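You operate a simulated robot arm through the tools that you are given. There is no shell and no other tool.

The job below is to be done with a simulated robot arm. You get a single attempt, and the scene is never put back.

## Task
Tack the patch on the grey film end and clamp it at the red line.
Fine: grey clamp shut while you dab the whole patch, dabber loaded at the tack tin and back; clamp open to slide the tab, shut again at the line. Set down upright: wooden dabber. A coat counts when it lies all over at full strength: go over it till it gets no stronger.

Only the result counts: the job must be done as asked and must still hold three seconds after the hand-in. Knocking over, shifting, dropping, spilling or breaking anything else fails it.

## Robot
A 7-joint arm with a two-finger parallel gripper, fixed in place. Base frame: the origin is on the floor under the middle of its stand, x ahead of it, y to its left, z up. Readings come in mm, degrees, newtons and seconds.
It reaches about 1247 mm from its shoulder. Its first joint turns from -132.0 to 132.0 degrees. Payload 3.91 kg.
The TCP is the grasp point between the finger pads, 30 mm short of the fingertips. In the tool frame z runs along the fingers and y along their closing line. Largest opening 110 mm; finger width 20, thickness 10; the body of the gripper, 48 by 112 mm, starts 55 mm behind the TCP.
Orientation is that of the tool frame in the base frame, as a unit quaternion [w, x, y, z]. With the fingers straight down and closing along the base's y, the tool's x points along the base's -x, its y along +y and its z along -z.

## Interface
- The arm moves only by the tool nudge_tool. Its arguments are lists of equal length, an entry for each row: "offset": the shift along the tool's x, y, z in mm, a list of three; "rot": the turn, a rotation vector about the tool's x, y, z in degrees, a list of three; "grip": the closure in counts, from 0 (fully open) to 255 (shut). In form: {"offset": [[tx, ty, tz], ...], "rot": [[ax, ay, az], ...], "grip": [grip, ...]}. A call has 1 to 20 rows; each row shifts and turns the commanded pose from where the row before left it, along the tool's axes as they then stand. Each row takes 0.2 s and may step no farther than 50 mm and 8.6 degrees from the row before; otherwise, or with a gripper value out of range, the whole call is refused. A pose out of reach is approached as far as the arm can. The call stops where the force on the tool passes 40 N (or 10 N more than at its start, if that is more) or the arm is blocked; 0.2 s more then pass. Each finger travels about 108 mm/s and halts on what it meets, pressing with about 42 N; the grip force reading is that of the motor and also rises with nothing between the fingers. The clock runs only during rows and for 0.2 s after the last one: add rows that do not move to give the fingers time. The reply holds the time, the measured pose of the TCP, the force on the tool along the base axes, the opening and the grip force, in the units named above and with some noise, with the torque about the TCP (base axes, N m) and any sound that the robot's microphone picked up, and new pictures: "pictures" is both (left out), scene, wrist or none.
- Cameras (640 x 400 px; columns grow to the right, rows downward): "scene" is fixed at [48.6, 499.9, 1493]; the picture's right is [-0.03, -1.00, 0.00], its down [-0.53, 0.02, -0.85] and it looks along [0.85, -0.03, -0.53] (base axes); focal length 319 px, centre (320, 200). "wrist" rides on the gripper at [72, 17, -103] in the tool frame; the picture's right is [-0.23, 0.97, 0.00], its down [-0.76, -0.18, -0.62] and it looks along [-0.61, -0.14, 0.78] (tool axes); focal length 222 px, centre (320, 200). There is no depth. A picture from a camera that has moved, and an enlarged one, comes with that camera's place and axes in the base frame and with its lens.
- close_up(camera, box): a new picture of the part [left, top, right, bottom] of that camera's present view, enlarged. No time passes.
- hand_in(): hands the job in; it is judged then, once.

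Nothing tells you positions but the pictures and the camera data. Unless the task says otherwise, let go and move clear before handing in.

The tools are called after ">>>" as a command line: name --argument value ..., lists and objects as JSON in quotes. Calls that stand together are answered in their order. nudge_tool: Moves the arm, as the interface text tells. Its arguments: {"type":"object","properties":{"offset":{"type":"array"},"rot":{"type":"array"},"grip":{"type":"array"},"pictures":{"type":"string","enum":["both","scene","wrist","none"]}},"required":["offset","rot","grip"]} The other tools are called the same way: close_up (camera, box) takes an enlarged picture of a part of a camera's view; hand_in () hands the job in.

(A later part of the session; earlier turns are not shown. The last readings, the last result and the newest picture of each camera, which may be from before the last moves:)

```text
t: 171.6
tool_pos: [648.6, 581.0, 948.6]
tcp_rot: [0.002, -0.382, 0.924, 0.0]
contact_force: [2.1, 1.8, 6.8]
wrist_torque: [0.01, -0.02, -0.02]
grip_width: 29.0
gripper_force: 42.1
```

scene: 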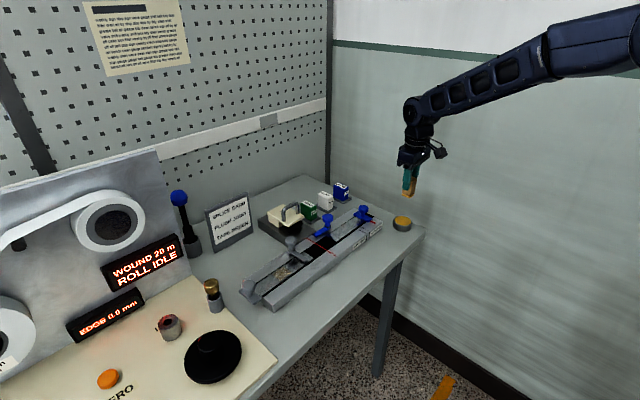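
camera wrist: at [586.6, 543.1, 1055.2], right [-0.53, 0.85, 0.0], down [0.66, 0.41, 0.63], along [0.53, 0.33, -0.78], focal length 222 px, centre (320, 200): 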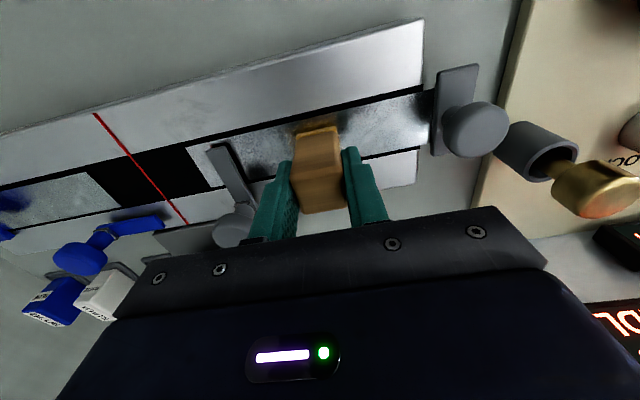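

Contact at 7 N. Going round the other three quarters with light dabs, then a look.

>>> nudge_tool --offset '[[0, 0, 0], [0, 0, -4], [4, 0, 0], [0, 0, 4.3], [0, 0, 0], [0, 0, 0], [0, 0, 0]]' --rot '[[0, 0, 0], [0, 0, 0], [0, 0, 0], [0, 0, 0], [0, 0, 0], [0, 0, 0], [0, 0, 0]]' --grip '[215, 215, 215, 215, 215, 215, 215]' --pictures "none"

>>> nudge_tool --offset '[[0, 0, -4], [0, -10, 0], [0, 0, 4], [0, 0, 0], [0, 0, 0], [0, 0, 0]]' --rot '[[0, 0, 0], [0, 0, 0], [0, 0, 0], [0, 0, 0], [0, 0, 0], [0, 0, 0]]' --grip '[215, 215, 215, 215, 215, 215]' --pictures "none"

>>> nudge_tool --offset '[[0, 0, -4], [-6, 0, 0], [0, 0, 4], [0, 0, 0], [0, 0, 0], [0, 0, 0]]' --rot '[[0, 0, 0], [0, 0, 0], [0, 0, 0], [0, 0, 0], [0, 0, 0], [0, 0, 0]]' --grip '[215, 215, 215, 215, 215, 215]' --pictures "none"

>>> nudge_tool --offset '[[0, 0, -6], [0, 0, -45], [0, 0, -45], [0, -40, 0], [0, -40, 0], [0, 0, 0]]' --rot '[[0, 0, 0], [0, 0, 0], [0, 0, 0], [0, 0, 0], [0, 0, 0], [0, 0, 0]]' --grip '[215, 215, 215, 215, 215, 215]' --pictures "wrist"

>>> close_up --camera "scene" --box '[268, 255, 304, 285]'

>>> close_up --camera "scene" --box '[274, 262, 298, 282]'

>>> close_up --camera "wrist" --box '[300, 30, 500, 150]'

```text
t: 173.2
tool_pos: [645.8, 579.2, 948.1]
tcp_rot: [0.001, -0.383, 0.924, 0.0]
contact_force: [0.4, 1.1, 16.5]
wrist_torque: [-0.04, 0.05, -0.01]
grip_width: 29.3
gripper_force: 41.8
```

```text
t: 174.6
tool_pos: [653.5, 572.4, 948.1]
tcp_rot: [0.001, -0.382, 0.924, 0.001]
contact_force: [-0.6, -0.8, 4.2]
wrist_torque: [-0.08, 0.09, 0.01]
grip_width: 29.2
gripper_force: 41.9
```

```text
t: 176.0
tool_pos: [656.0, 577.2, 948.1]
tcp_rot: [0.002, -0.382, 0.924, 0.002]
contact_force: [0.8, 0.4, 26.0]
wrist_torque: [-0.18, 0.15, 0.0]
grip_width: 29.1
gripper_force: 42.4
```

```text
t: 177.4
tool_pos: [713.7, 517.1, 1041.5]
tcp_rot: [0.0, -0.383, 0.924, 0.0]
contact_force: [0.2, -0.7, -0.8]
wrist_torque: [0.0, 0.01, 0.0]
grip_width: 29.3
gripper_force: 42.0
camera wrist: at [651.0, 477.3, 1146.5], right [-0.53, 0.85, 0.0], down [0.66, 0.41, 0.63], along [0.53, 0.33, -0.78], focal length 222 px, centre (320, 200)
```

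wrist: 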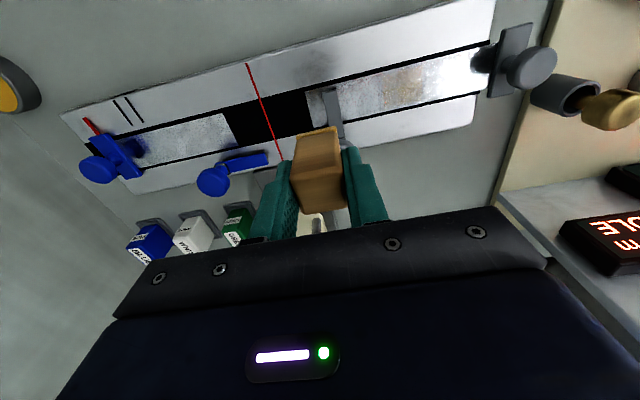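

```text
13.33 times, centred on (286, 270) of scene
camera zoom: at [48.6, 499.9, 1493.0], right [-0.03, -1.0, 0.0], down [-0.53, 0.02, -0.85], along [0.85, -0.03, -0.53], focal length 4249 px, centre (773, -733)
```

zoom: 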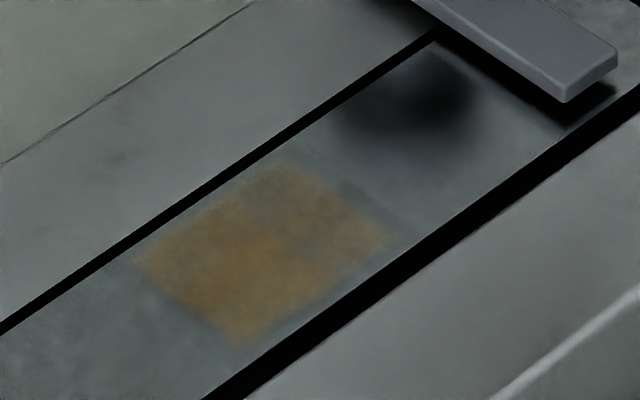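

```text
16.00 times, centred on (286, 272) of scene
camera zoom: at [48.6, 499.9, 1493.0], right [-0.03, -1.0, 0.0], down [-0.53, 0.02, -0.85], along [0.85, -0.03, -0.53], focal length 5099 px, centre (864, -952)
```

zoom: 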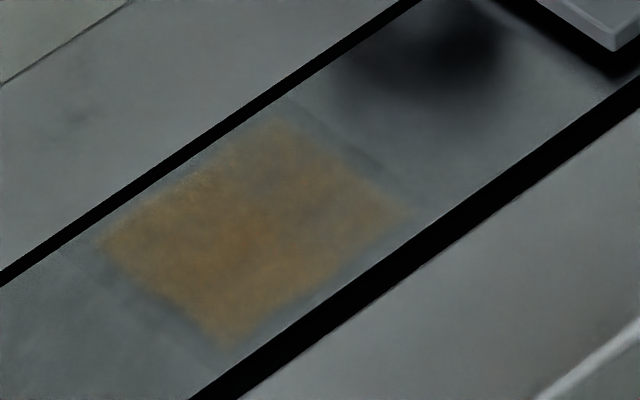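

```text
3.20 times, centred on (400, 90) of wrist
camera zoom: at [651.0, 477.3, 1146.5], right [-0.53, 0.85, 0.0], down [0.66, 0.41, 0.63], along [0.53, 0.33, -0.78], focal length 711 px, centre (64, 552)
```

zoom: 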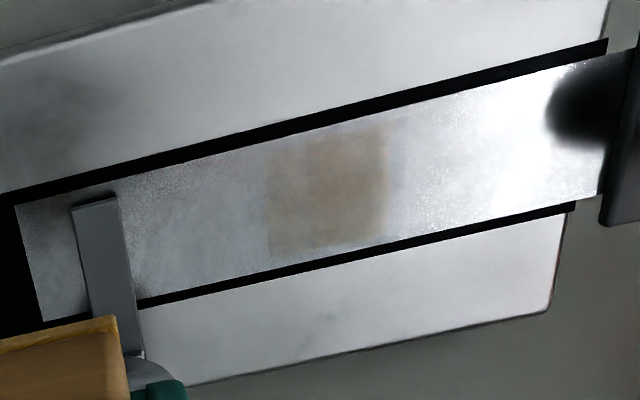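

The tab side now looks near full strength, while a strip on the clamp side is weaker. I'll reload and give the clamp side fresh loads only.

>>> nudge_tool --offset '[[11.56, -38.67, 0], [11.56, -38.67, 0], [11.56, -38.67, 0], [11.56, -38.67, 0], [11.56, -38.67, 0], [11.55, -38.67, 0], [11.55, -38.66, 0], [11.55, -38.66, 0], [11.55, -38.66, 0], [0, 0, 50], [0, 0, 48], [0, 0, 4], [0, 0, 0]]' --rot '[[0, 0, 0], [0, 0, 0], [0, 0, 0], [0, 0, 0], [0, 0, 0], [0, 0, 0], [0, 0, 0], [0, 0, 0], [0, 0, 0], [0, 0, 0], [0, 0, 0], [0, 0, 0], [0, 0, 0]]' --grip '[215, 215, 215, 215, 215, 215, 215, 215, 215, 215, 215, 215, 215]' --pictures "none"

>>> close_up --camera "scene" --box '[386, 200, 422, 236]'

```text
t: 180.2
tool_pos: [884.7, 200.1, 939.5]
tcp_rot: [0.001, -0.383, 0.924, 0.001]
contact_force: [-0.2, -0.4, -0.1]
wrist_torque: [0.01, 0.01, 0.0]
grip_width: 28.9
gripper_force: 42.2
```

```text
11.11 times, centred on (404, 218) of scene
camera zoom: at [48.6, 499.9, 1493.0], right [-0.03, -1.0, 0.0], down [-0.53, 0.02, -0.85], along [0.85, -0.03, -0.53], focal length 3541 px, centre (-613, 0)
```

zoom: 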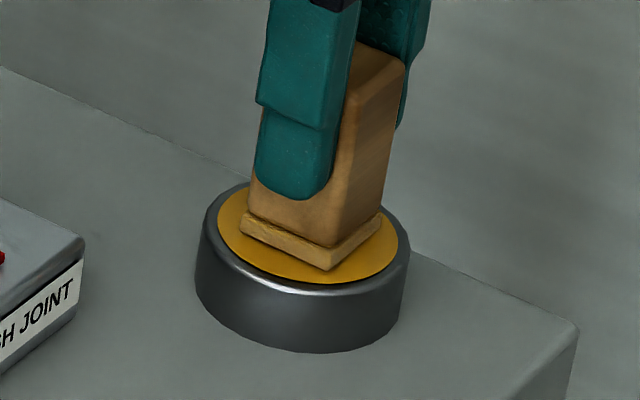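

>>> nudge_tool --offset '[[0, 0, 1.2], [0, 0, 0]]' --rot '[[0, 0, 0], [0, 0, 0]]' --grip '[215, 215]' --pictures "none"

```text
t: 180.8
tool_pos: [885.4, 200.5, 937.0]
tcp_rot: [0.002, -0.384, 0.923, 0.001]
contact_force: [0.8, 0.1, -1.1]
wrist_torque: [-0.01, 0.02, 0.0]
grip_width: 29.3
gripper_force: 42.6
```

>>> nudge_tool --offset '[[0, 0, 1], [0, 0, 0]]' --rot '[[0, 0, 0], [0, 0, 0]]' --grip '[215, 215]' --pictures "none"

```text
t: 181.4
tool_pos: [886.3, 199.1, 937.2]
tcp_rot: [0.001, -0.382, 0.924, 0.001]
contact_force: [1.6, 0.3, 4.0]
wrist_torque: [0.04, -0.1, 0.04]
grip_width: 29.3
gripper_force: 42.4
```

>>> nudge_tool --offset '[[0, 0, 0.5], [0, 0, 0], [0, 0, 0], [0, 0, 0], [0, 0, 0], [0, 0, -5.9], [0, 0, -50], [0, 0, -48], [-9.95, 42.65, 0], [-9.95, 42.65, 0], [-9.95, 42.65, 0], [-9.95, 42.65, 0], [-9.95, 42.65, 0], [-9.95, 42.65, 0], [-9.95, 42.65, 0], [-9.95, 42.65, 0], [-9.95, 42.65, 0], [-9.95, 42.65, 0], [0, 0, 45], [0, 0, 45]]' --rot '[[0, 0, 0], [0, 0, 0], [0, 0, 0], [0, 0, 0], [0, 0, 0], [0, 0, 0], [0, 0, 0], [0, 0, 0], [0, 0, 0], [0, 0, 0], [0, 0, 0], [0, 0, 0], [0, 0, 0], [0, 0, 0], [0, 0, 0], [0, 0, 0], [0, 0, 0], [0, 0, 0], [0, 0, 0], [0, 0, 0]]' --grip '[215, 215, 215, 215, 215, 215, 215, 215, 215, 215, 215, 215, 215, 215, 215, 215, 215, 215, 215, 215]' --pictures "wrist"

>>> close_up --camera "wrist" --box '[250, 80, 390, 180]'

```text
t: 185.6
tool_pos: [651.7, 571.4, 955.8]
tcp_rot: [0.002, -0.383, 0.924, 0.0]
contact_force: [0.5, -0.4, 0.6]
wrist_torque: [0.0, -0.02, 0.02]
grip_width: 29.2
gripper_force: 41.9
camera wrist: at [589.1, 530.0, 1060.9], right [-0.53, 0.85, 0.0], down [0.66, 0.41, 0.63], along [0.53, 0.33, -0.78], focal length 222 px, centre (320, 200)
```

wrist: 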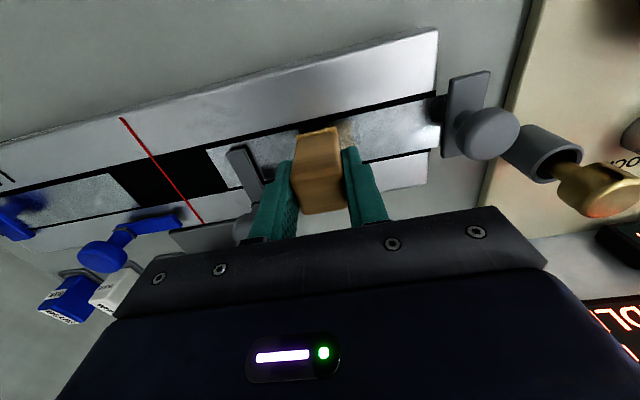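

```text
4.00 times, centred on (320, 130) of wrist
camera zoom: at [589.1, 530.0, 1060.9], right [-0.53, 0.85, 0.0], down [0.66, 0.41, 0.63], along [0.53, 0.33, -0.78], focal length 888 px, centre (320, 480)
```

zoom: 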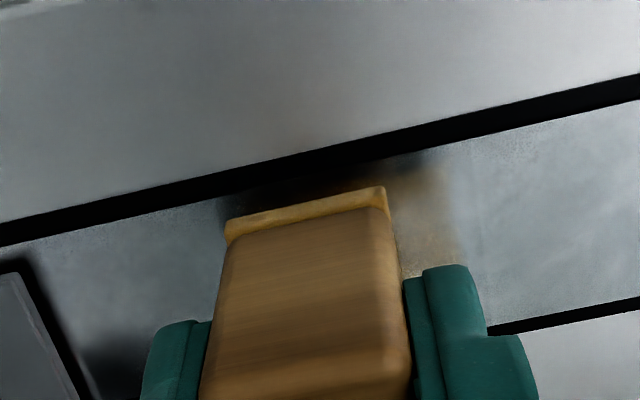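

>>> nudge_tool --offset '[[0, 0, 3.2], [0, 0, 0]]' --rot '[[0, 0, 0], [0, 0, 0]]' --grip '[215, 215]' --pictures "none"

```text
t: 186.2
tool_pos: [652.4, 569.3, 951.6]
tcp_rot: [0.002, -0.384, 0.923, 0.001]
contact_force: [-0.6, -0.5, -0.5]
wrist_torque: [-0.01, 0.02, -0.02]
grip_width: 29.2
gripper_force: 41.8
```

>>> nudge_tool --offset '[[0, 0, 1.5], [0, 0, 0]]' --rot '[[0, 0, 0], [0, 0, 0]]' --grip '[215, 215]' --pictures "none"

```text
t: 186.8
tool_pos: [654.3, 570.3, 948.0]
tcp_rot: [0.002, -0.382, 0.924, 0.001]
contact_force: [-0.4, 0.2, -0.1]
wrist_torque: [0.02, 0.01, -0.05]
grip_width: 28.9
gripper_force: 41.3
```

>>> nudge_tool --offset '[[0, 0, 0.9], [0, 0, 0]]' --rot '[[0, 0, 0], [0, 0, 0]]' --grip '[215, 215]' --pictures "none"

```text
t: 187.4
tool_pos: [654.9, 570.6, 947.6]
tcp_rot: [0.002, -0.384, 0.924, 0.001]
contact_force: [-1.1, -0.7, 2.9]
wrist_torque: [-0.05, 0.1, 0.05]
grip_width: 29.1
gripper_force: 42.2
```

Contact found. Press, hold, then a second dab toward the back, and inspect.

>>> nudge_tool --offset '[[0, 0, 0.5], [0, 0, 0], [0, 0, 0], [0, 0, 0], [0, 0, -4], [-5, 0, 0], [0, 0, 4], [0, 0, 0], [0, 0, 0], [0, 0, 0]]' --rot '[[0, 0, 0], [0, 0, 0], [0, 0, 0], [0, 0, 0], [0, 0, 0], [0, 0, 0], [0, 0, 0], [0, 0, 0], [0, 0, 0], [0, 0, 0]]' --grip '[215, 215, 215, 215, 215, 215, 215, 215, 215, 215]' --pictures "none"

>>> nudge_tool --offset '[[0, 0, -6], [0, 0, -45], [0, 0, -45], [0, -40, 0], [0, -40, 0], [0, 0, 0]]' --rot '[[0, 0, 0], [0, 0, 0], [0, 0, 0], [0, 0, 0], [0, 0, 0], [0, 0, 0]]' --grip '[215, 215, 215, 215, 215, 215]' --pictures "wrist"

>>> close_up --camera "scene" --box '[274, 262, 298, 282]'

>>> close_up --camera "wrist" --box '[300, 30, 500, 150]'

>>> close_up --camera "scene" --box '[295, 190, 345, 250]'

```text
t: 189.6
tool_pos: [659.0, 573.8, 947.2]
tcp_rot: [0.003, -0.383, 0.924, 0.001]
contact_force: [-0.1, -0.6, 28.6]
wrist_torque: [-0.13, 0.17, 0.01]
grip_width: 29.1
gripper_force: 42.5
```

```text
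t: 191.0
tool_pos: [715.9, 517.6, 1042.6]
tcp_rot: [0.0, -0.383, 0.924, 0.001]
contact_force: [0.2, -0.4, -1.0]
wrist_torque: [-0.02, -0.01, -0.01]
grip_width: 29.4
gripper_force: 41.6
camera wrist: at [653.4, 477.4, 1147.0], right [-0.53, 0.85, 0.0], down [0.66, 0.41, 0.62], along [0.53, 0.33, -0.78], focal length 222 px, centre (320, 200)
```

wrist: 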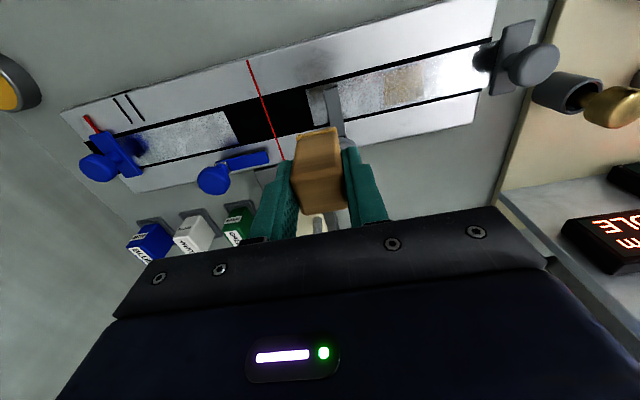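

```text
16.00 times, centred on (286, 272) of scene
camera zoom: at [48.6, 499.9, 1493.0], right [-0.03, -1.0, 0.0], down [-0.53, 0.02, -0.85], along [0.85, -0.03, -0.53], focal length 5099 px, centre (864, -952)
```

zoom: 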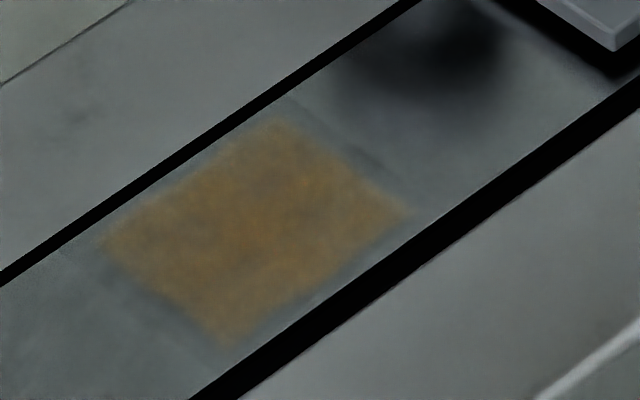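

```text
3.20 times, centred on (400, 90) of wrist
camera zoom: at [653.4, 477.4, 1147.0], right [-0.53, 0.85, 0.0], down [0.66, 0.41, 0.62], along [0.53, 0.33, -0.78], focal length 711 px, centre (64, 552)
```

zoom: 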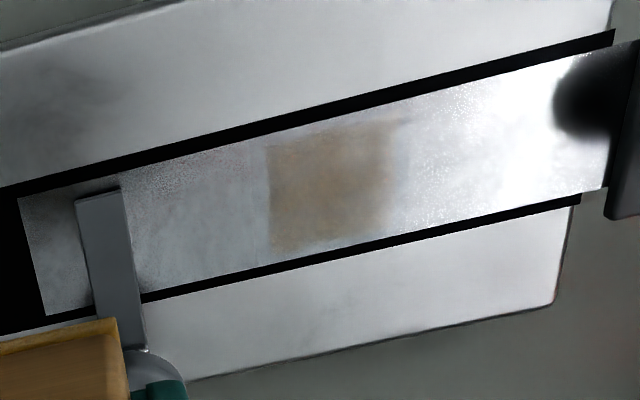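

```text
6.67 times, centred on (320, 220) of scene
camera zoom: at [48.6, 499.9, 1493.0], right [-0.03, -1.0, 0.0], down [-0.53, 0.02, -0.85], along [0.85, -0.03, -0.53], focal length 2125 px, centre (320, 67)
```

zoom: 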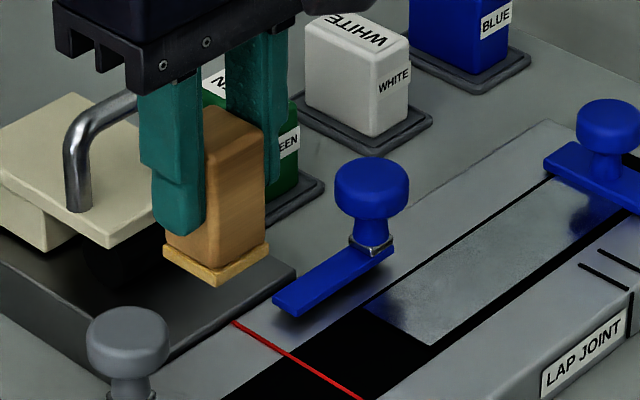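

The coat is now almost uniform. I'll run further load-and-dab cycles until it no longer strengthens, starting with the tab side.

>>> nudge_tool --offset '[[11.61, -38.5, 0], [11.61, -38.5, 0], [11.61, -38.5, 0], [11.61, -38.5, 0], [11.61, -38.5, 0], [11.61, -38.5, 0], [11.61, -38.5, 0], [11.61, -38.5, 0], [11.62, -38.5, 0], [0, 0, 50], [0, 0, 48], [0, 0, 4.5], [0, 0, 0]]' --rot '[[0, 0, 0], [0, 0, 0], [0, 0, 0], [0, 0, 0], [0, 0, 0], [0, 0, 0], [0, 0, 0], [0, 0, 0], [0, 0, 0], [0, 0, 0], [0, 0, 0], [0, 0, 0], [0, 0, 0]]' --grip '[215, 215, 215, 215, 215, 215, 215, 215, 215, 215, 215, 215, 215]' --pictures "none"

>>> close_up --camera "scene" --box '[386, 200, 422, 236]'

```text
t: 193.8
tool_pos: [885.7, 200.1, 937.2]
tcp_rot: [0.002, -0.383, 0.924, 0.001]
contact_force: [-0.4, 1.4, 7.2]
wrist_torque: [0.05, -0.02, -0.01]
grip_width: 29.3
gripper_force: 41.9
```

```text
11.11 times, centred on (404, 218) of scene
camera zoom: at [48.6, 499.9, 1493.0], right [-0.03, -1.0, 0.0], down [-0.53, 0.02, -0.85], along [0.85, -0.03, -0.53], focal length 3541 px, centre (-613, 0)
```

zoom: 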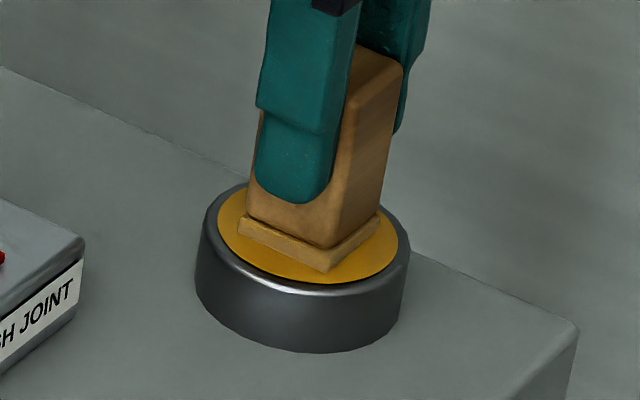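

>>> nudge_tool --offset '[[0, 0, 0.4], [0, 0, 0], [0, 0, 0], [0, 0, 0], [0, 0, -6], [0, 0, -50], [0, 0, -47], [-9.95, 43.85, 0], [-9.95, 43.85, 0], [-9.95, 43.85, 0], [-9.95, 43.85, 0], [-9.95, 43.85, 0], [-9.95, 43.85, 0], [-9.95, 43.85, 0], [-9.95, 43.85, 0], [-9.95, 43.85, 0], [-9.95, 43.85, 0], [0, 0, 46], [0, 0, 46], [0, 0, 0]]' --rot '[[0, 0, 0], [0, 0, 0], [0, 0, 0], [0, 0, 0], [0, 0, 0], [0, 0, 0], [0, 0, 0], [0, 0, 0], [0, 0, 0], [0, 0, 0], [0, 0, 0], [0, 0, 0], [0, 0, 0], [0, 0, 0], [0, 0, 0], [0, 0, 0], [0, 0, 0], [0, 0, 0], [0, 0, 0], [0, 0, 0]]' --grip '[215, 215, 215, 215, 215, 215, 215, 215, 215, 215, 215, 215, 215, 215, 215, 215, 215, 215, 215, 215]' --pictures "wrist"

>>> close_up --camera "wrist" --box '[250, 80, 390, 180]'

```text
t: 198.0
tool_pos: [645.1, 576.3, 944.7]
tcp_rot: [0.001, -0.383, 0.924, 0.001]
contact_force: [-1.6, -0.6, 10.4]
wrist_torque: [-0.09, 0.08, 0.01]
grip_width: 29.0
gripper_force: 41.8
camera wrist: at [580.5, 536.7, 1049.5], right [-0.53, 0.85, 0.0], down [0.66, 0.41, 0.63], along [0.53, 0.33, -0.78], focal length 222 px, centre (320, 200)
```

wrist: 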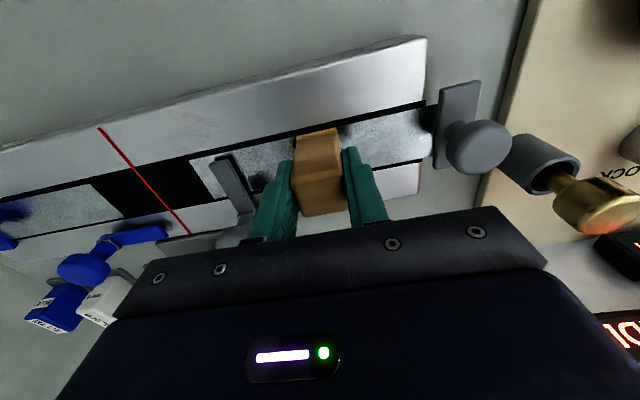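

```text
4.00 times, centred on (320, 130) of wrist
camera zoom: at [580.5, 536.7, 1049.5], right [-0.53, 0.85, 0.0], down [0.66, 0.41, 0.63], along [0.53, 0.33, -0.78], focal length 888 px, centre (320, 480)
```

zoom: 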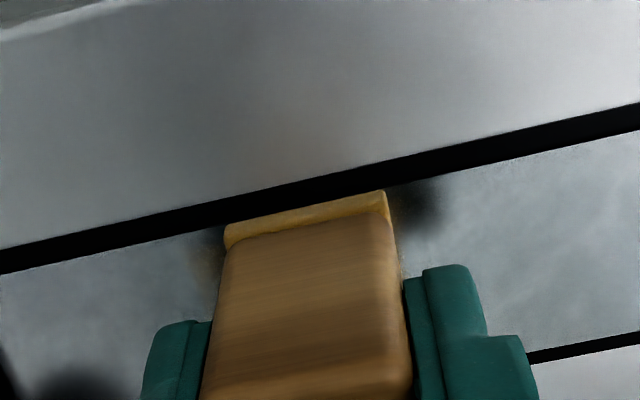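

Contact at 10 N at the front of the tab side. Holding, then around the other quarters.

>>> nudge_tool --offset '[[0, 0, 0], [0, 0, 0], [0, 0, -4], [-8, 0, 0], [0, 0, 4], [0, 0, 0], [0, 0, 0], [0, 0, 0]]' --rot '[[0, 0, 0], [0, 0, 0], [0, 0, 0], [0, 0, 0], [0, 0, 0], [0, 0, 0], [0, 0, 0], [0, 0, 0]]' --grip '[215, 215, 215, 215, 215, 215, 215, 215]' --pictures "none"

>>> nudge_tool --offset '[[0, 0, -4], [0, -11, 0], [0, 0, 4], [0, 0, 0], [0, 0, 0], [0, 0, 0]]' --rot '[[0, 0, 0], [0, 0, 0], [0, 0, 0], [0, 0, 0], [0, 0, 0], [0, 0, 0]]' --grip '[215, 215, 215, 215, 215, 215]' --pictures "none"

>>> nudge_tool --offset '[[0, 0, -4], [6, 0, 0], [0, 0, 4], [0, 0, 0], [0, 0, 0], [0, 0, 0]]' --rot '[[0, 0, 0], [0, 0, 0], [0, 0, 0], [0, 0, 0], [0, 0, 0], [0, 0, 0]]' --grip '[215, 215, 215, 215, 215, 215]' --pictures "none"

>>> nudge_tool --offset '[[0, 0, -6], [0, 0, -45], [0, 0, -45], [0, -40, 0], [0, -40, 0], [0, 0, 0]]' --rot '[[0, 0, 0], [0, 0, 0], [0, 0, 0], [0, 0, 0], [0, 0, 0], [0, 0, 0]]' --grip '[215, 215, 215, 215, 215, 215]' --pictures "wrist"

>>> close_up --camera "scene" --box '[274, 262, 298, 282]'

>>> close_up --camera "wrist" --box '[300, 30, 500, 150]'

>>> close_up --camera "scene" --box '[295, 190, 345, 250]'

```text
t: 199.8
tool_pos: [650.6, 584.5, 948.1]
tcp_rot: [0.001, -0.383, 0.924, 0.0]
contact_force: [0.0, -0.2, -0.7]
wrist_torque: [0.0, 0.0, 0.01]
grip_width: 29.1
gripper_force: 42.0
```

```text
t: 201.2
tool_pos: [659.6, 575.9, 948.8]
tcp_rot: [0.001, -0.383, 0.924, 0.001]
contact_force: [0.3, 0.8, -1.0]
wrist_torque: [0.02, 0.0, -0.01]
grip_width: 29.1
gripper_force: 41.5
```

```text
t: 202.6
tool_pos: [655.5, 573.3, 949.4]
tcp_rot: [0.001, -0.383, 0.924, 0.001]
contact_force: [0.9, -1.0, -0.2]
wrist_torque: [-0.02, 0.01, 0.01]
grip_width: 29.0
gripper_force: 41.8
```

```text
t: 204.0
tool_pos: [710.2, 516.7, 1045.2]
tcp_rot: [0.001, -0.384, 0.923, 0.001]
contact_force: [0.2, 0.8, -0.7]
wrist_torque: [-0.01, -0.01, -0.02]
grip_width: 29.0
gripper_force: 42.2
camera wrist: at [648.9, 476.3, 1149.9], right [-0.53, 0.85, 0.0], down [0.66, 0.41, 0.63], along [0.53, 0.33, -0.78], focal length 222 px, centre (320, 200)
```

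wrist: 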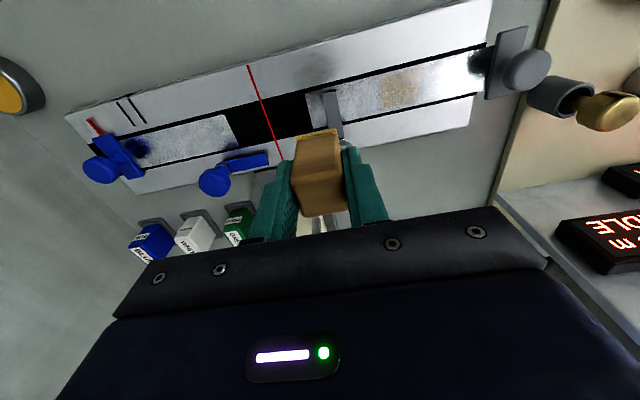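

```text
16.00 times, centred on (286, 272) of scene
camera zoom: at [48.6, 499.9, 1493.0], right [-0.03, -1.0, 0.0], down [-0.53, 0.02, -0.85], along [0.85, -0.03, -0.53], focal length 5099 px, centre (864, -952)
```

zoom: 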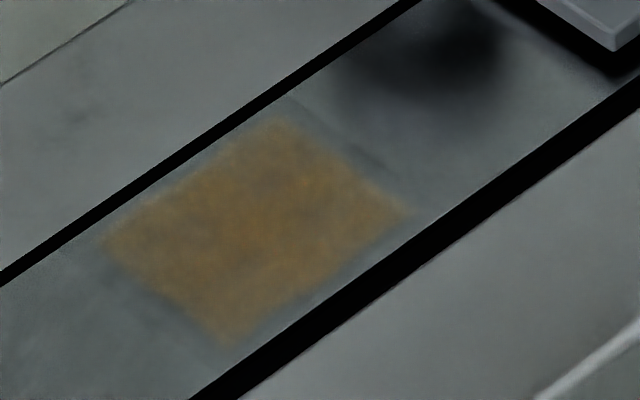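

```text
3.20 times, centred on (400, 90) of wrist
camera zoom: at [648.9, 476.3, 1149.9], right [-0.53, 0.85, 0.0], down [0.66, 0.41, 0.63], along [0.53, 0.33, -0.78], focal length 711 px, centre (64, 552)
```

zoom: 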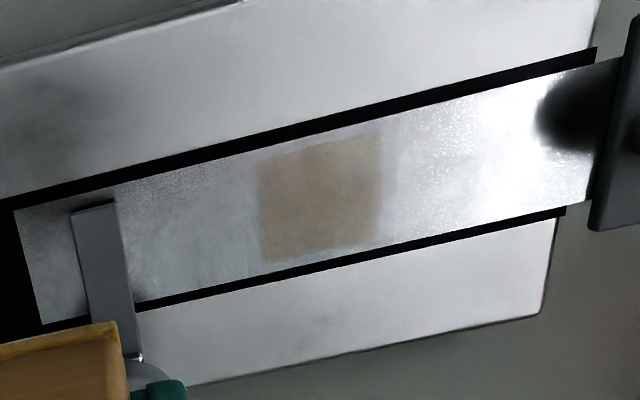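

```text
6.67 times, centred on (320, 220) of scene
camera zoom: at [48.6, 499.9, 1493.0], right [-0.03, -1.0, 0.0], down [-0.53, 0.02, -0.85], along [0.85, -0.03, -0.53], focal length 2125 px, centre (320, 67)
```

zoom: 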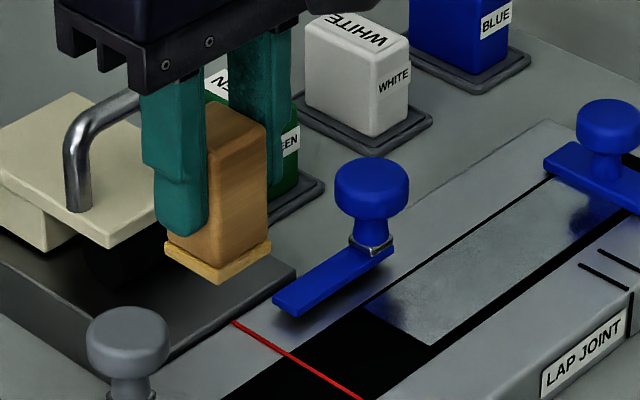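

Only the first dab touched this time (the others hovered just above), so the foot is still well loaded. I'll return and dab the clamp side properly.

>>> nudge_tool --offset '[[0, 40, 0], [0, 40, 0], [0, 0, 45], [0, 0, 45], [0, 0, 6], [0, 0, 1.5], [0, 0, 0]]' --rot '[[0, 0, 0], [0, 0, 0], [0, 0, 0], [0, 0, 0], [0, 0, 0], [0, 0, 0], [0, 0, 0]]' --grip '[215, 215, 215, 215, 215, 215, 215]' --pictures "none"

```text
t: 205.6
tool_pos: [656.1, 572.0, 948.3]
tcp_rot: [0.001, -0.382, 0.924, 0.001]
contact_force: [0.6, 0.3, -0.3]
wrist_torque: [0.02, 0.03, -0.01]
grip_width: 29.2
gripper_force: 41.8
```

>>> nudge_tool --offset '[[0, 0, 1.2], [0, 0, 0]]' --rot '[[0, 0, 0], [0, 0, 0]]' --grip '[215, 215]' --pictures "none"

```text
t: 206.2
tool_pos: [655.8, 572.7, 946.0]
tcp_rot: [0.002, -0.383, 0.924, 0.002]
contact_force: [0.0, 0.9, 0.7]
wrist_torque: [0.0, -0.01, 0.02]
grip_width: 29.3
gripper_force: 42.1
```

>>> nudge_tool --offset '[[0, 0, 1], [0, 0, 0]]' --rot '[[0, 0, 0], [0, 0, 0]]' --grip '[215, 215]' --pictures "none"

```text
t: 206.8
tool_pos: [655.6, 571.7, 945.4]
tcp_rot: [0.002, -0.382, 0.924, 0.001]
contact_force: [-1.3, -0.6, 3.6]
wrist_torque: [-0.06, 0.04, 0.01]
grip_width: 29.0
gripper_force: 42.2
```

>>> nudge_tool --offset '[[0, 0, 0.7], [0, 0, 0], [0, 0, 0], [0, 0, 0], [0, 0, -4], [-4.5, 0, 0], [0, 0, 4], [0, 0, 0], [0, 0, 0]]' --rot '[[0, 0, 0], [0, 0, 0], [0, 0, 0], [0, 0, 0], [0, 0, 0], [0, 0, 0], [0, 0, 0], [0, 0, 0], [0, 0, 0]]' --grip '[215, 215, 215, 215, 215, 215, 215, 215, 215]' --pictures "none"

>>> nudge_tool --offset '[[0, 0, 0], [0, 0, -4], [0, 11, 0], [0, 0, 4], [0, 0, 0], [0, 0, 0], [0, 0, 0]]' --rot '[[0, 0, 0], [0, 0, 0], [0, 0, 0], [0, 0, 0], [0, 0, 0], [0, 0, 0], [0, 0, 0]]' --grip '[215, 215, 215, 215, 215, 215, 215]' --pictures "none"

>>> nudge_tool --offset '[[0, 0, 0], [0, 0, -4], [5, 0, 0], [0, 0, 4], [0, 0, 0], [0, 0, 0], [0, 0, 0]]' --rot '[[0, 0, 0], [0, 0, 0], [0, 0, 0], [0, 0, 0], [0, 0, 0], [0, 0, 0], [0, 0, 0]]' --grip '[215, 215, 215, 215, 215, 215, 215]' --pictures "none"

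>>> nudge_tool --offset '[[0, 0, -6], [0, 0, -45], [0, 0, -45], [0, -45, 0], [0, -45, 0], [0, 0, 0]]' --rot '[[0, 0, 0], [0, 0, 0], [0, 0, 0], [0, 0, 0], [0, 0, 0], [0, 0, 0]]' --grip '[215, 215, 215, 215, 215, 215]' --pictures "wrist"

>>> close_up --camera "scene" --box '[274, 262, 298, 282]'

>>> close_up --camera "wrist" --box '[300, 30, 500, 150]'

>>> close_up --camera "scene" --box '[295, 190, 345, 250]'

```text
t: 208.8
tool_pos: [658.4, 575.4, 945.4]
tcp_rot: [0.002, -0.384, 0.923, 0.001]
contact_force: [-2.5, -1.8, 17.9]
wrist_torque: [-0.09, 0.16, -0.01]
grip_width: 29.0
gripper_force: 41.8
```

```text
t: 210.4
tool_pos: [652.0, 581.9, 945.5]
tcp_rot: [0.002, -0.383, 0.924, 0.001]
contact_force: [-1.3, -0.6, 10.6]
wrist_torque: [-0.07, 0.05, 0.01]
grip_width: 29.6
gripper_force: 41.4
```

```text
t: 212.0
tool_pos: [647.2, 580.0, 943.9]
tcp_rot: [0.002, -0.383, 0.924, 0.001]
contact_force: [0.1, 0.8, 19.6]
wrist_torque: [0.01, 0.0, -0.01]
grip_width: 29.2
gripper_force: 42.6
```

```text
t: 213.4
tool_pos: [712.6, 517.9, 1042.0]
tcp_rot: [0.001, -0.384, 0.923, 0.001]
contact_force: [0.7, -0.1, -0.9]
wrist_torque: [0.0, -0.01, 0.0]
grip_width: 29.5
gripper_force: 41.9
camera wrist: at [648.5, 477.7, 1144.2], right [-0.53, 0.85, 0.0], down [0.66, 0.41, 0.63], along [0.53, 0.33, -0.78], focal length 222 px, centre (320, 200)
```

wrist: 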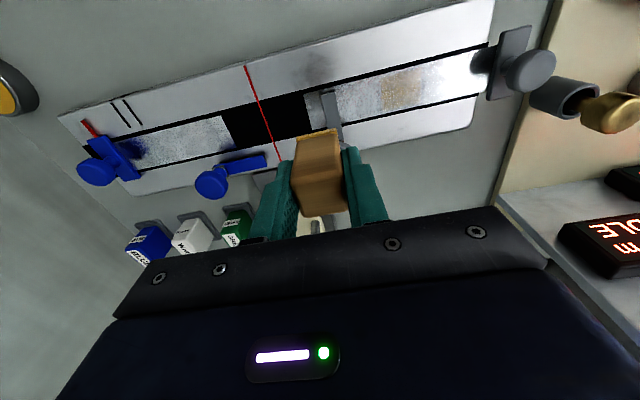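

```text
16.00 times, centred on (286, 272) of scene
camera zoom: at [48.6, 499.9, 1493.0], right [-0.03, -1.0, 0.0], down [-0.53, 0.02, -0.85], along [0.85, -0.03, -0.53], focal length 5099 px, centre (864, -952)
```

zoom: 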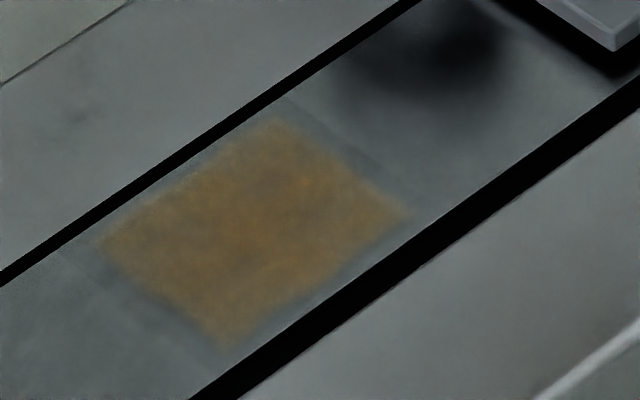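

```text
3.20 times, centred on (400, 90) of wrist
camera zoom: at [648.5, 477.7, 1144.2], right [-0.53, 0.85, 0.0], down [0.66, 0.41, 0.63], along [0.53, 0.33, -0.78], focal length 711 px, centre (64, 552)
```

zoom: 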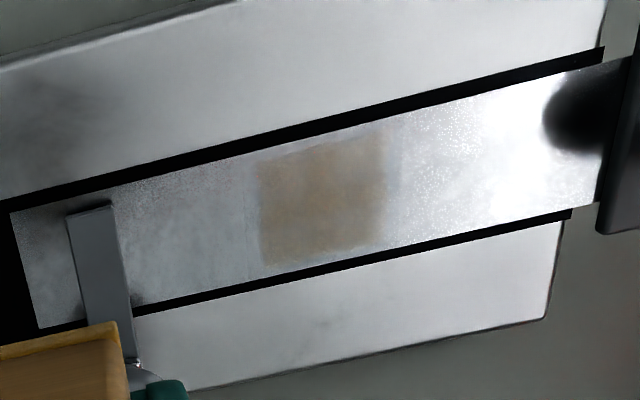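

```text
6.67 times, centred on (320, 220) of scene
camera zoom: at [48.6, 499.9, 1493.0], right [-0.03, -1.0, 0.0], down [-0.53, 0.02, -0.85], along [0.85, -0.03, -0.53], focal length 2125 px, centre (320, 67)
```

zoom: 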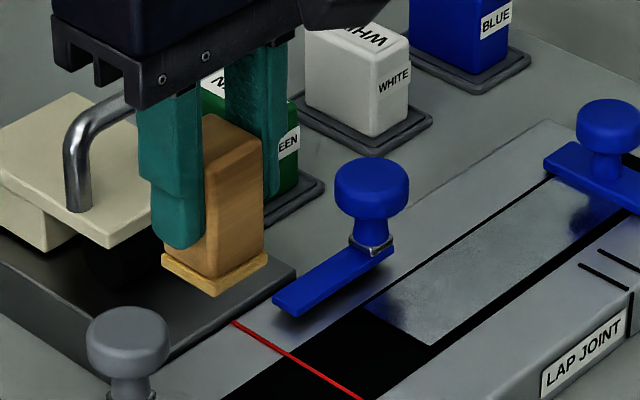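

The coat now looks even and hasn't visibly strengthened since the last round. For certainty I'll do one more full load and go over all edges.

>>> nudge_tool --offset '[[11.22, -38.72, 0], [11.22, -38.72, 0], [11.22, -38.72, 0], [11.22, -38.72, 0], [11.22, -38.72, 0], [11.22, -38.72, 0], [11.22, -38.72, 0], [11.23, -38.73, 0], [11.23, -38.73, 0], [0, 0, 50], [0, 0, 48], [0, 0, 3], [0, 0, 0]]' --rot '[[0, 0, 0], [0, 0, 0], [0, 0, 0], [0, 0, 0], [0, 0, 0], [0, 0, 0], [0, 0, 0], [0, 0, 0], [0, 0, 0], [0, 0, 0], [0, 0, 0], [0, 0, 0], [0, 0, 0]]' --grip '[215, 215, 215, 215, 215, 215, 215, 215, 215, 215, 215, 215, 215]' --pictures "none"

>>> close_up --camera "scene" --box '[386, 200, 422, 236]'

```text
t: 216.2
tool_pos: [885.3, 199.0, 939.1]
tcp_rot: [0.001, -0.384, 0.923, 0.0]
contact_force: [0.2, 0.1, -0.6]
wrist_torque: [0.0, 0.0, -0.02]
grip_width: 29.3
gripper_force: 42.1
```

```text
11.11 times, centred on (404, 218) of scene
camera zoom: at [48.6, 499.9, 1493.0], right [-0.03, -1.0, 0.0], down [-0.53, 0.02, -0.85], along [0.85, -0.03, -0.53], focal length 3541 px, centre (-613, 0)
```

zoom: 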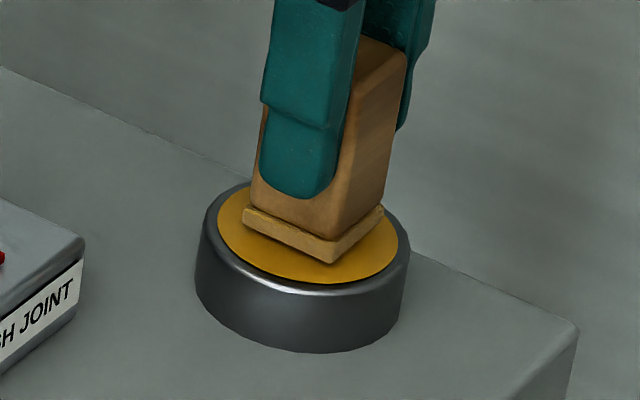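

>>> nudge_tool --offset '[[0, 0, 2], [0, 0, 0]]' --rot '[[0, 0, 0], [0, 0, 0]]' --grip '[215, 215]' --pictures "none"

```text
t: 216.8
tool_pos: [885.7, 198.7, 937.4]
tcp_rot: [0.001, -0.384, 0.923, 0.001]
contact_force: [0.7, -0.5, -0.6]
wrist_torque: [0.0, -0.02, -0.02]
grip_width: 29.2
gripper_force: 42.3
```

>>> nudge_tool --offset '[[0, 0, 1.3], [0, 0, 0]]' --rot '[[0, 0, 0], [0, 0, 0]]' --grip '[215, 215]' --pictures "none"

```text
t: 217.4
tool_pos: [886.5, 198.6, 936.9]
tcp_rot: [0.002, -0.384, 0.923, 0.0]
contact_force: [0.3, 0.5, 0.0]
wrist_torque: [-0.01, 0.02, 0.02]
grip_width: 29.1
gripper_force: 41.8
```

>>> nudge_tool --offset '[[0, 0, 1], [0, 0, 0]]' --rot '[[0, 0, 0], [0, 0, 0]]' --grip '[215, 215]' --pictures "none"

```text
t: 218.0
tool_pos: [886.7, 199.1, 937.0]
tcp_rot: [0.002, -0.383, 0.924, 0.001]
contact_force: [-3.2, -1.0, 10.0]
wrist_torque: [-0.03, 0.13, -0.01]
grip_width: 29.1
gripper_force: 41.7
```

>>> nudge_tool --offset '[[0, 0, 0.3], [0, 0, 0], [0, 0, 0], [0, 0, 0], [0, 0, -6.3], [0, 0, -50], [0, 0, -48], [-10.05, 44.2, 0], [-10.05, 44.2, 0], [-10.05, 44.2, 0], [-10.05, 44.2, 0], [-10.05, 44.2, 0], [-10.05, 44.2, 0], [-10.05, 44.2, 0], [-10.05, 44.2, 0], [-10.05, 44.2, 0], [-10.05, 44.2, 0], [0, 0, 45], [0, 0, 45], [0, 0, 0]]' --rot '[[0, 0, 0], [0, 0, 0], [0, 0, 0], [0, 0, 0], [0, 0, 0], [0, 0, 0], [0, 0, 0], [0, 0, 0], [0, 0, 0], [0, 0, 0], [0, 0, 0], [0, 0, 0], [0, 0, 0], [0, 0, 0], [0, 0, 0], [0, 0, 0], [0, 0, 0], [0, 0, 0], [0, 0, 0], [0, 0, 0]]' --grip '[215, 215, 215, 215, 215, 215, 215, 215, 215, 215, 215, 215, 215, 215, 215, 215, 215, 215, 215, 215]' --pictures "wrist"

>>> close_up --camera "wrist" --box '[250, 80, 390, 180]'

>>> close_up --camera "scene" --box '[258, 245, 318, 295]'

```text
t: 222.2
tool_pos: [644.7, 581.4, 949.2]
tcp_rot: [0.002, -0.383, 0.924, 0.001]
contact_force: [-0.2, 0.4, -0.7]
wrist_torque: [0.01, 0.0, 0.02]
grip_width: 29.1
gripper_force: 42.1
camera wrist: at [581.6, 541.0, 1053.9], right [-0.53, 0.85, 0.0], down [0.66, 0.41, 0.63], along [0.53, 0.33, -0.78], focal length 222 px, centre (320, 200)
```

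wrist: 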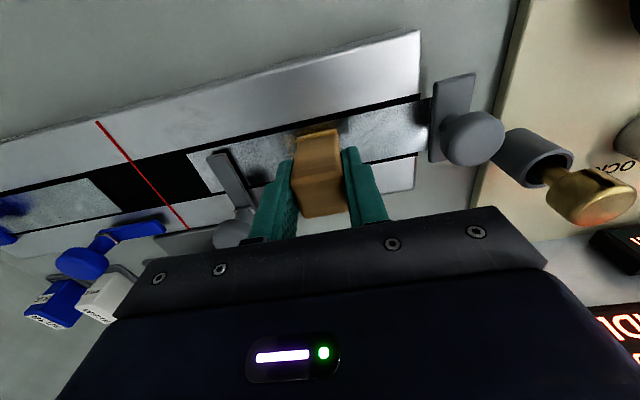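

```text
4.00 times, centred on (320, 130) of wrist
camera zoom: at [581.6, 541.0, 1053.9], right [-0.53, 0.85, 0.0], down [0.66, 0.41, 0.63], along [0.53, 0.33, -0.78], focal length 888 px, centre (320, 480)
```

zoom: 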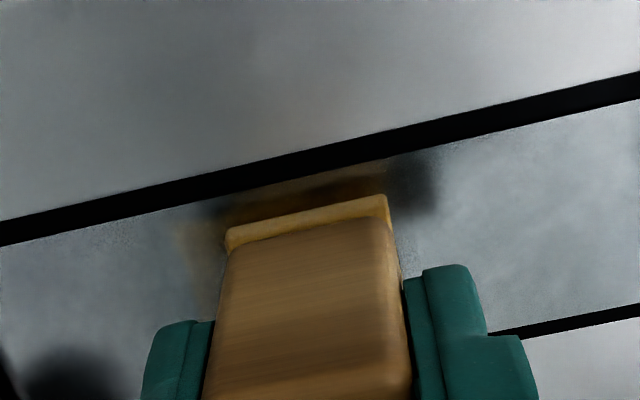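

```text
8.00 times, centred on (288, 270) of scene
camera zoom: at [48.6, 499.9, 1493.0], right [-0.03, -1.0, 0.0], down [-0.53, 0.02, -0.85], along [0.85, -0.03, -0.53], focal length 2550 px, centre (576, -360)
```

zoom: 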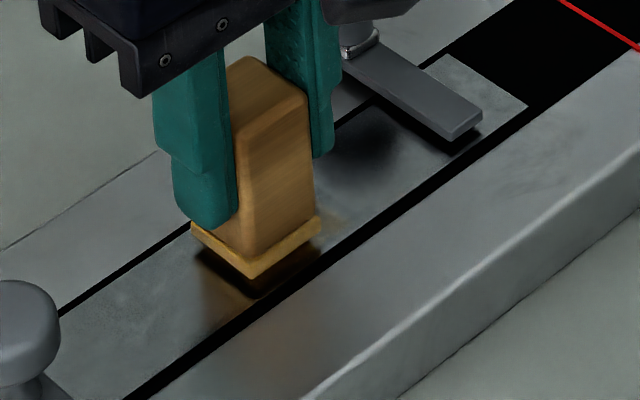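

>>> nudge_tool --offset '[[0, 0, 2.8], [0, 0, 0]]' --rot '[[0, 0, 0], [0, 0, 0]]' --grip '[215, 215]' --pictures "none"

```text
t: 222.8
tool_pos: [644.0, 581.1, 946.6]
tcp_rot: [0.002, -0.383, 0.924, 0.0]
contact_force: [0.1, 0.6, 0.1]
wrist_torque: [0.0, -0.03, 0.01]
grip_width: 29.0
gripper_force: 42.2
```

>>> nudge_tool --offset '[[0, 0, 1.2], [0, 0, 0]]' --rot '[[0, 0, 0], [0, 0, 0]]' --grip '[215, 215]' --pictures "none"

```text
t: 223.4
tool_pos: [644.1, 582.7, 946.1]
tcp_rot: [0.002, -0.383, 0.924, 0.0]
contact_force: [1.0, -0.3, 0.1]
wrist_torque: [0.02, -0.01, -0.02]
grip_width: 28.8
gripper_force: 42.4
```

>>> nudge_tool --offset '[[0, 0, 1.2], [0, 0, 0]]' --rot '[[0, 0, 0], [0, 0, 0]]' --grip '[215, 215]' --pictures "none"

```text
t: 224.0
tool_pos: [643.9, 582.0, 945.6]
tcp_rot: [0.002, -0.383, 0.924, 0.001]
contact_force: [-1.0, -1.1, 13.5]
wrist_torque: [-0.04, 0.0, 0.03]
grip_width: 29.3
gripper_force: 42.0
```

Contact at 13 N. Going round all four quarters again, out to the edges.

>>> nudge_tool --offset '[[0, 0, 0], [0, 0, 0], [0, 0, -4], [-6, 0, 0], [0, 0, 4], [0, 0, 0], [0, 0, 0], [0, 0, 0]]' --rot '[[0, 0, 0], [0, 0, 0], [0, 0, 0], [0, 0, 0], [0, 0, 0], [0, 0, 0], [0, 0, 0], [0, 0, 0]]' --grip '[215, 215, 215, 215, 215, 215, 215, 215]' --pictures "none"

>>> nudge_tool --offset '[[0, 0, -4], [0, -15, 0], [0, 0, 4], [0, 0, 0], [0, 0, 0], [0, 0, 0]]' --rot '[[0, 0, 0], [0, 0, 0], [0, 0, 0], [0, 0, 0], [0, 0, 0], [0, 0, 0]]' --grip '[215, 215, 215, 215, 215, 215]' --pictures "none"

>>> nudge_tool --offset '[[0, 0, -4], [6, 0, 0], [0, 0, 4], [0, 0, 0], [0, 0, 0], [0, 0, 0]]' --rot '[[0, 0, 0], [0, 0, 0], [0, 0, 0], [0, 0, 0], [0, 0, 0], [0, 0, 0]]' --grip '[215, 215, 215, 215, 215, 215]' --pictures "none"

>>> nudge_tool --offset '[[0, 0, -6], [0, 0, -45], [0, 0, -45], [0, -40, 0], [0, -40, 0], [0, 0, 0]]' --rot '[[0, 0, 0], [0, 0, 0], [0, 0, 0], [0, 0, 0], [0, 0, 0], [0, 0, 0]]' --grip '[215, 215, 215, 215, 215, 215]' --pictures "both"

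>>> close_up --camera "scene" --box '[274, 262, 298, 282]'

>>> close_up --camera "wrist" --box '[300, 30, 500, 150]'

```text
t: 225.8
tool_pos: [649.7, 585.7, 945.9]
tcp_rot: [0.003, -0.383, 0.924, 0.0]
contact_force: [-1.0, -2.5, 25.7]
wrist_torque: [-0.11, 0.08, 0.03]
grip_width: 29.2
gripper_force: 42.3
```

```text
t: 227.2
tool_pos: [659.6, 576.2, 945.8]
tcp_rot: [0.003, -0.382, 0.924, 0.0]
contact_force: [-2.3, -2.8, 32.6]
wrist_torque: [-0.09, 0.11, 0.02]
grip_width: 29.4
gripper_force: 41.8
```

```text
t: 228.6
tool_pos: [655.4, 570.9, 944.0]
tcp_rot: [0.002, -0.383, 0.924, 0.001]
contact_force: [3.7, 2.8, 27.9]
wrist_torque: [0.2, -0.16, 0.01]
grip_width: 28.8
gripper_force: 42.1
```

```text
t: 230.0
tool_pos: [714.1, 514.4, 1037.0]
tcp_rot: [0.001, -0.383, 0.924, 0.0]
contact_force: [0.3, -0.1, 0.0]
wrist_torque: [-0.02, -0.02, -0.01]
grip_width: 29.2
gripper_force: 41.7
camera wrist: at [651.4, 474.7, 1141.6], right [-0.53, 0.85, 0.0], down [0.66, 0.41, 0.63], along [0.53, 0.33, -0.78], focal length 222 px, centre (320, 200)
```

scene: 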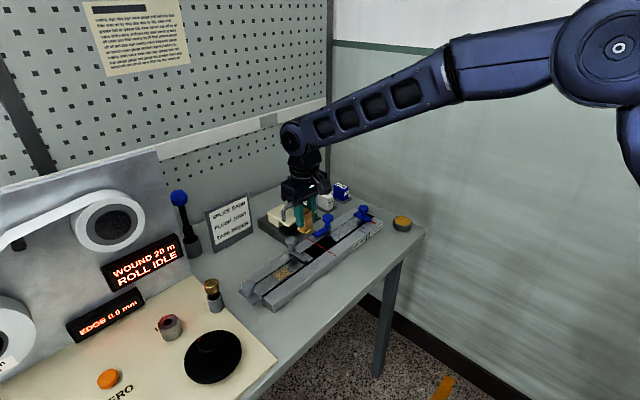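
wrist: 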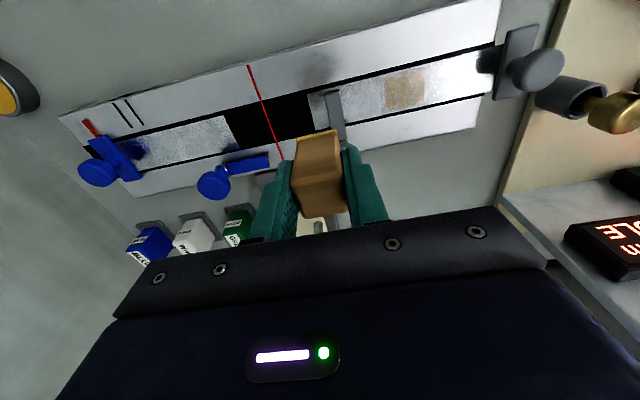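

```text
16.00 times, centred on (286, 272) of scene
camera zoom: at [48.6, 499.9, 1493.0], right [-0.03, -1.0, 0.0], down [-0.53, 0.02, -0.85], along [0.85, -0.03, -0.53], focal length 5099 px, centre (864, -952)
```

zoom: 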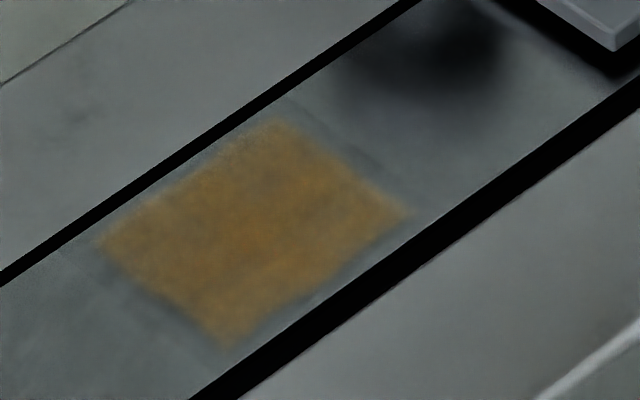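

```text
3.20 times, centred on (400, 90) of wrist
camera zoom: at [651.4, 474.7, 1141.6], right [-0.53, 0.85, 0.0], down [0.66, 0.41, 0.63], along [0.53, 0.33, -0.78], focal length 711 px, centre (64, 552)
```

zoom: 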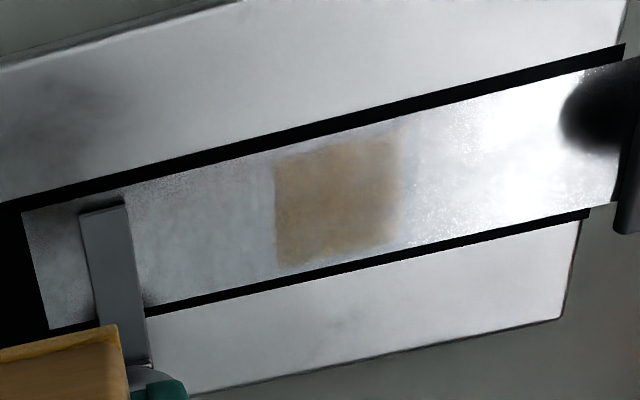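

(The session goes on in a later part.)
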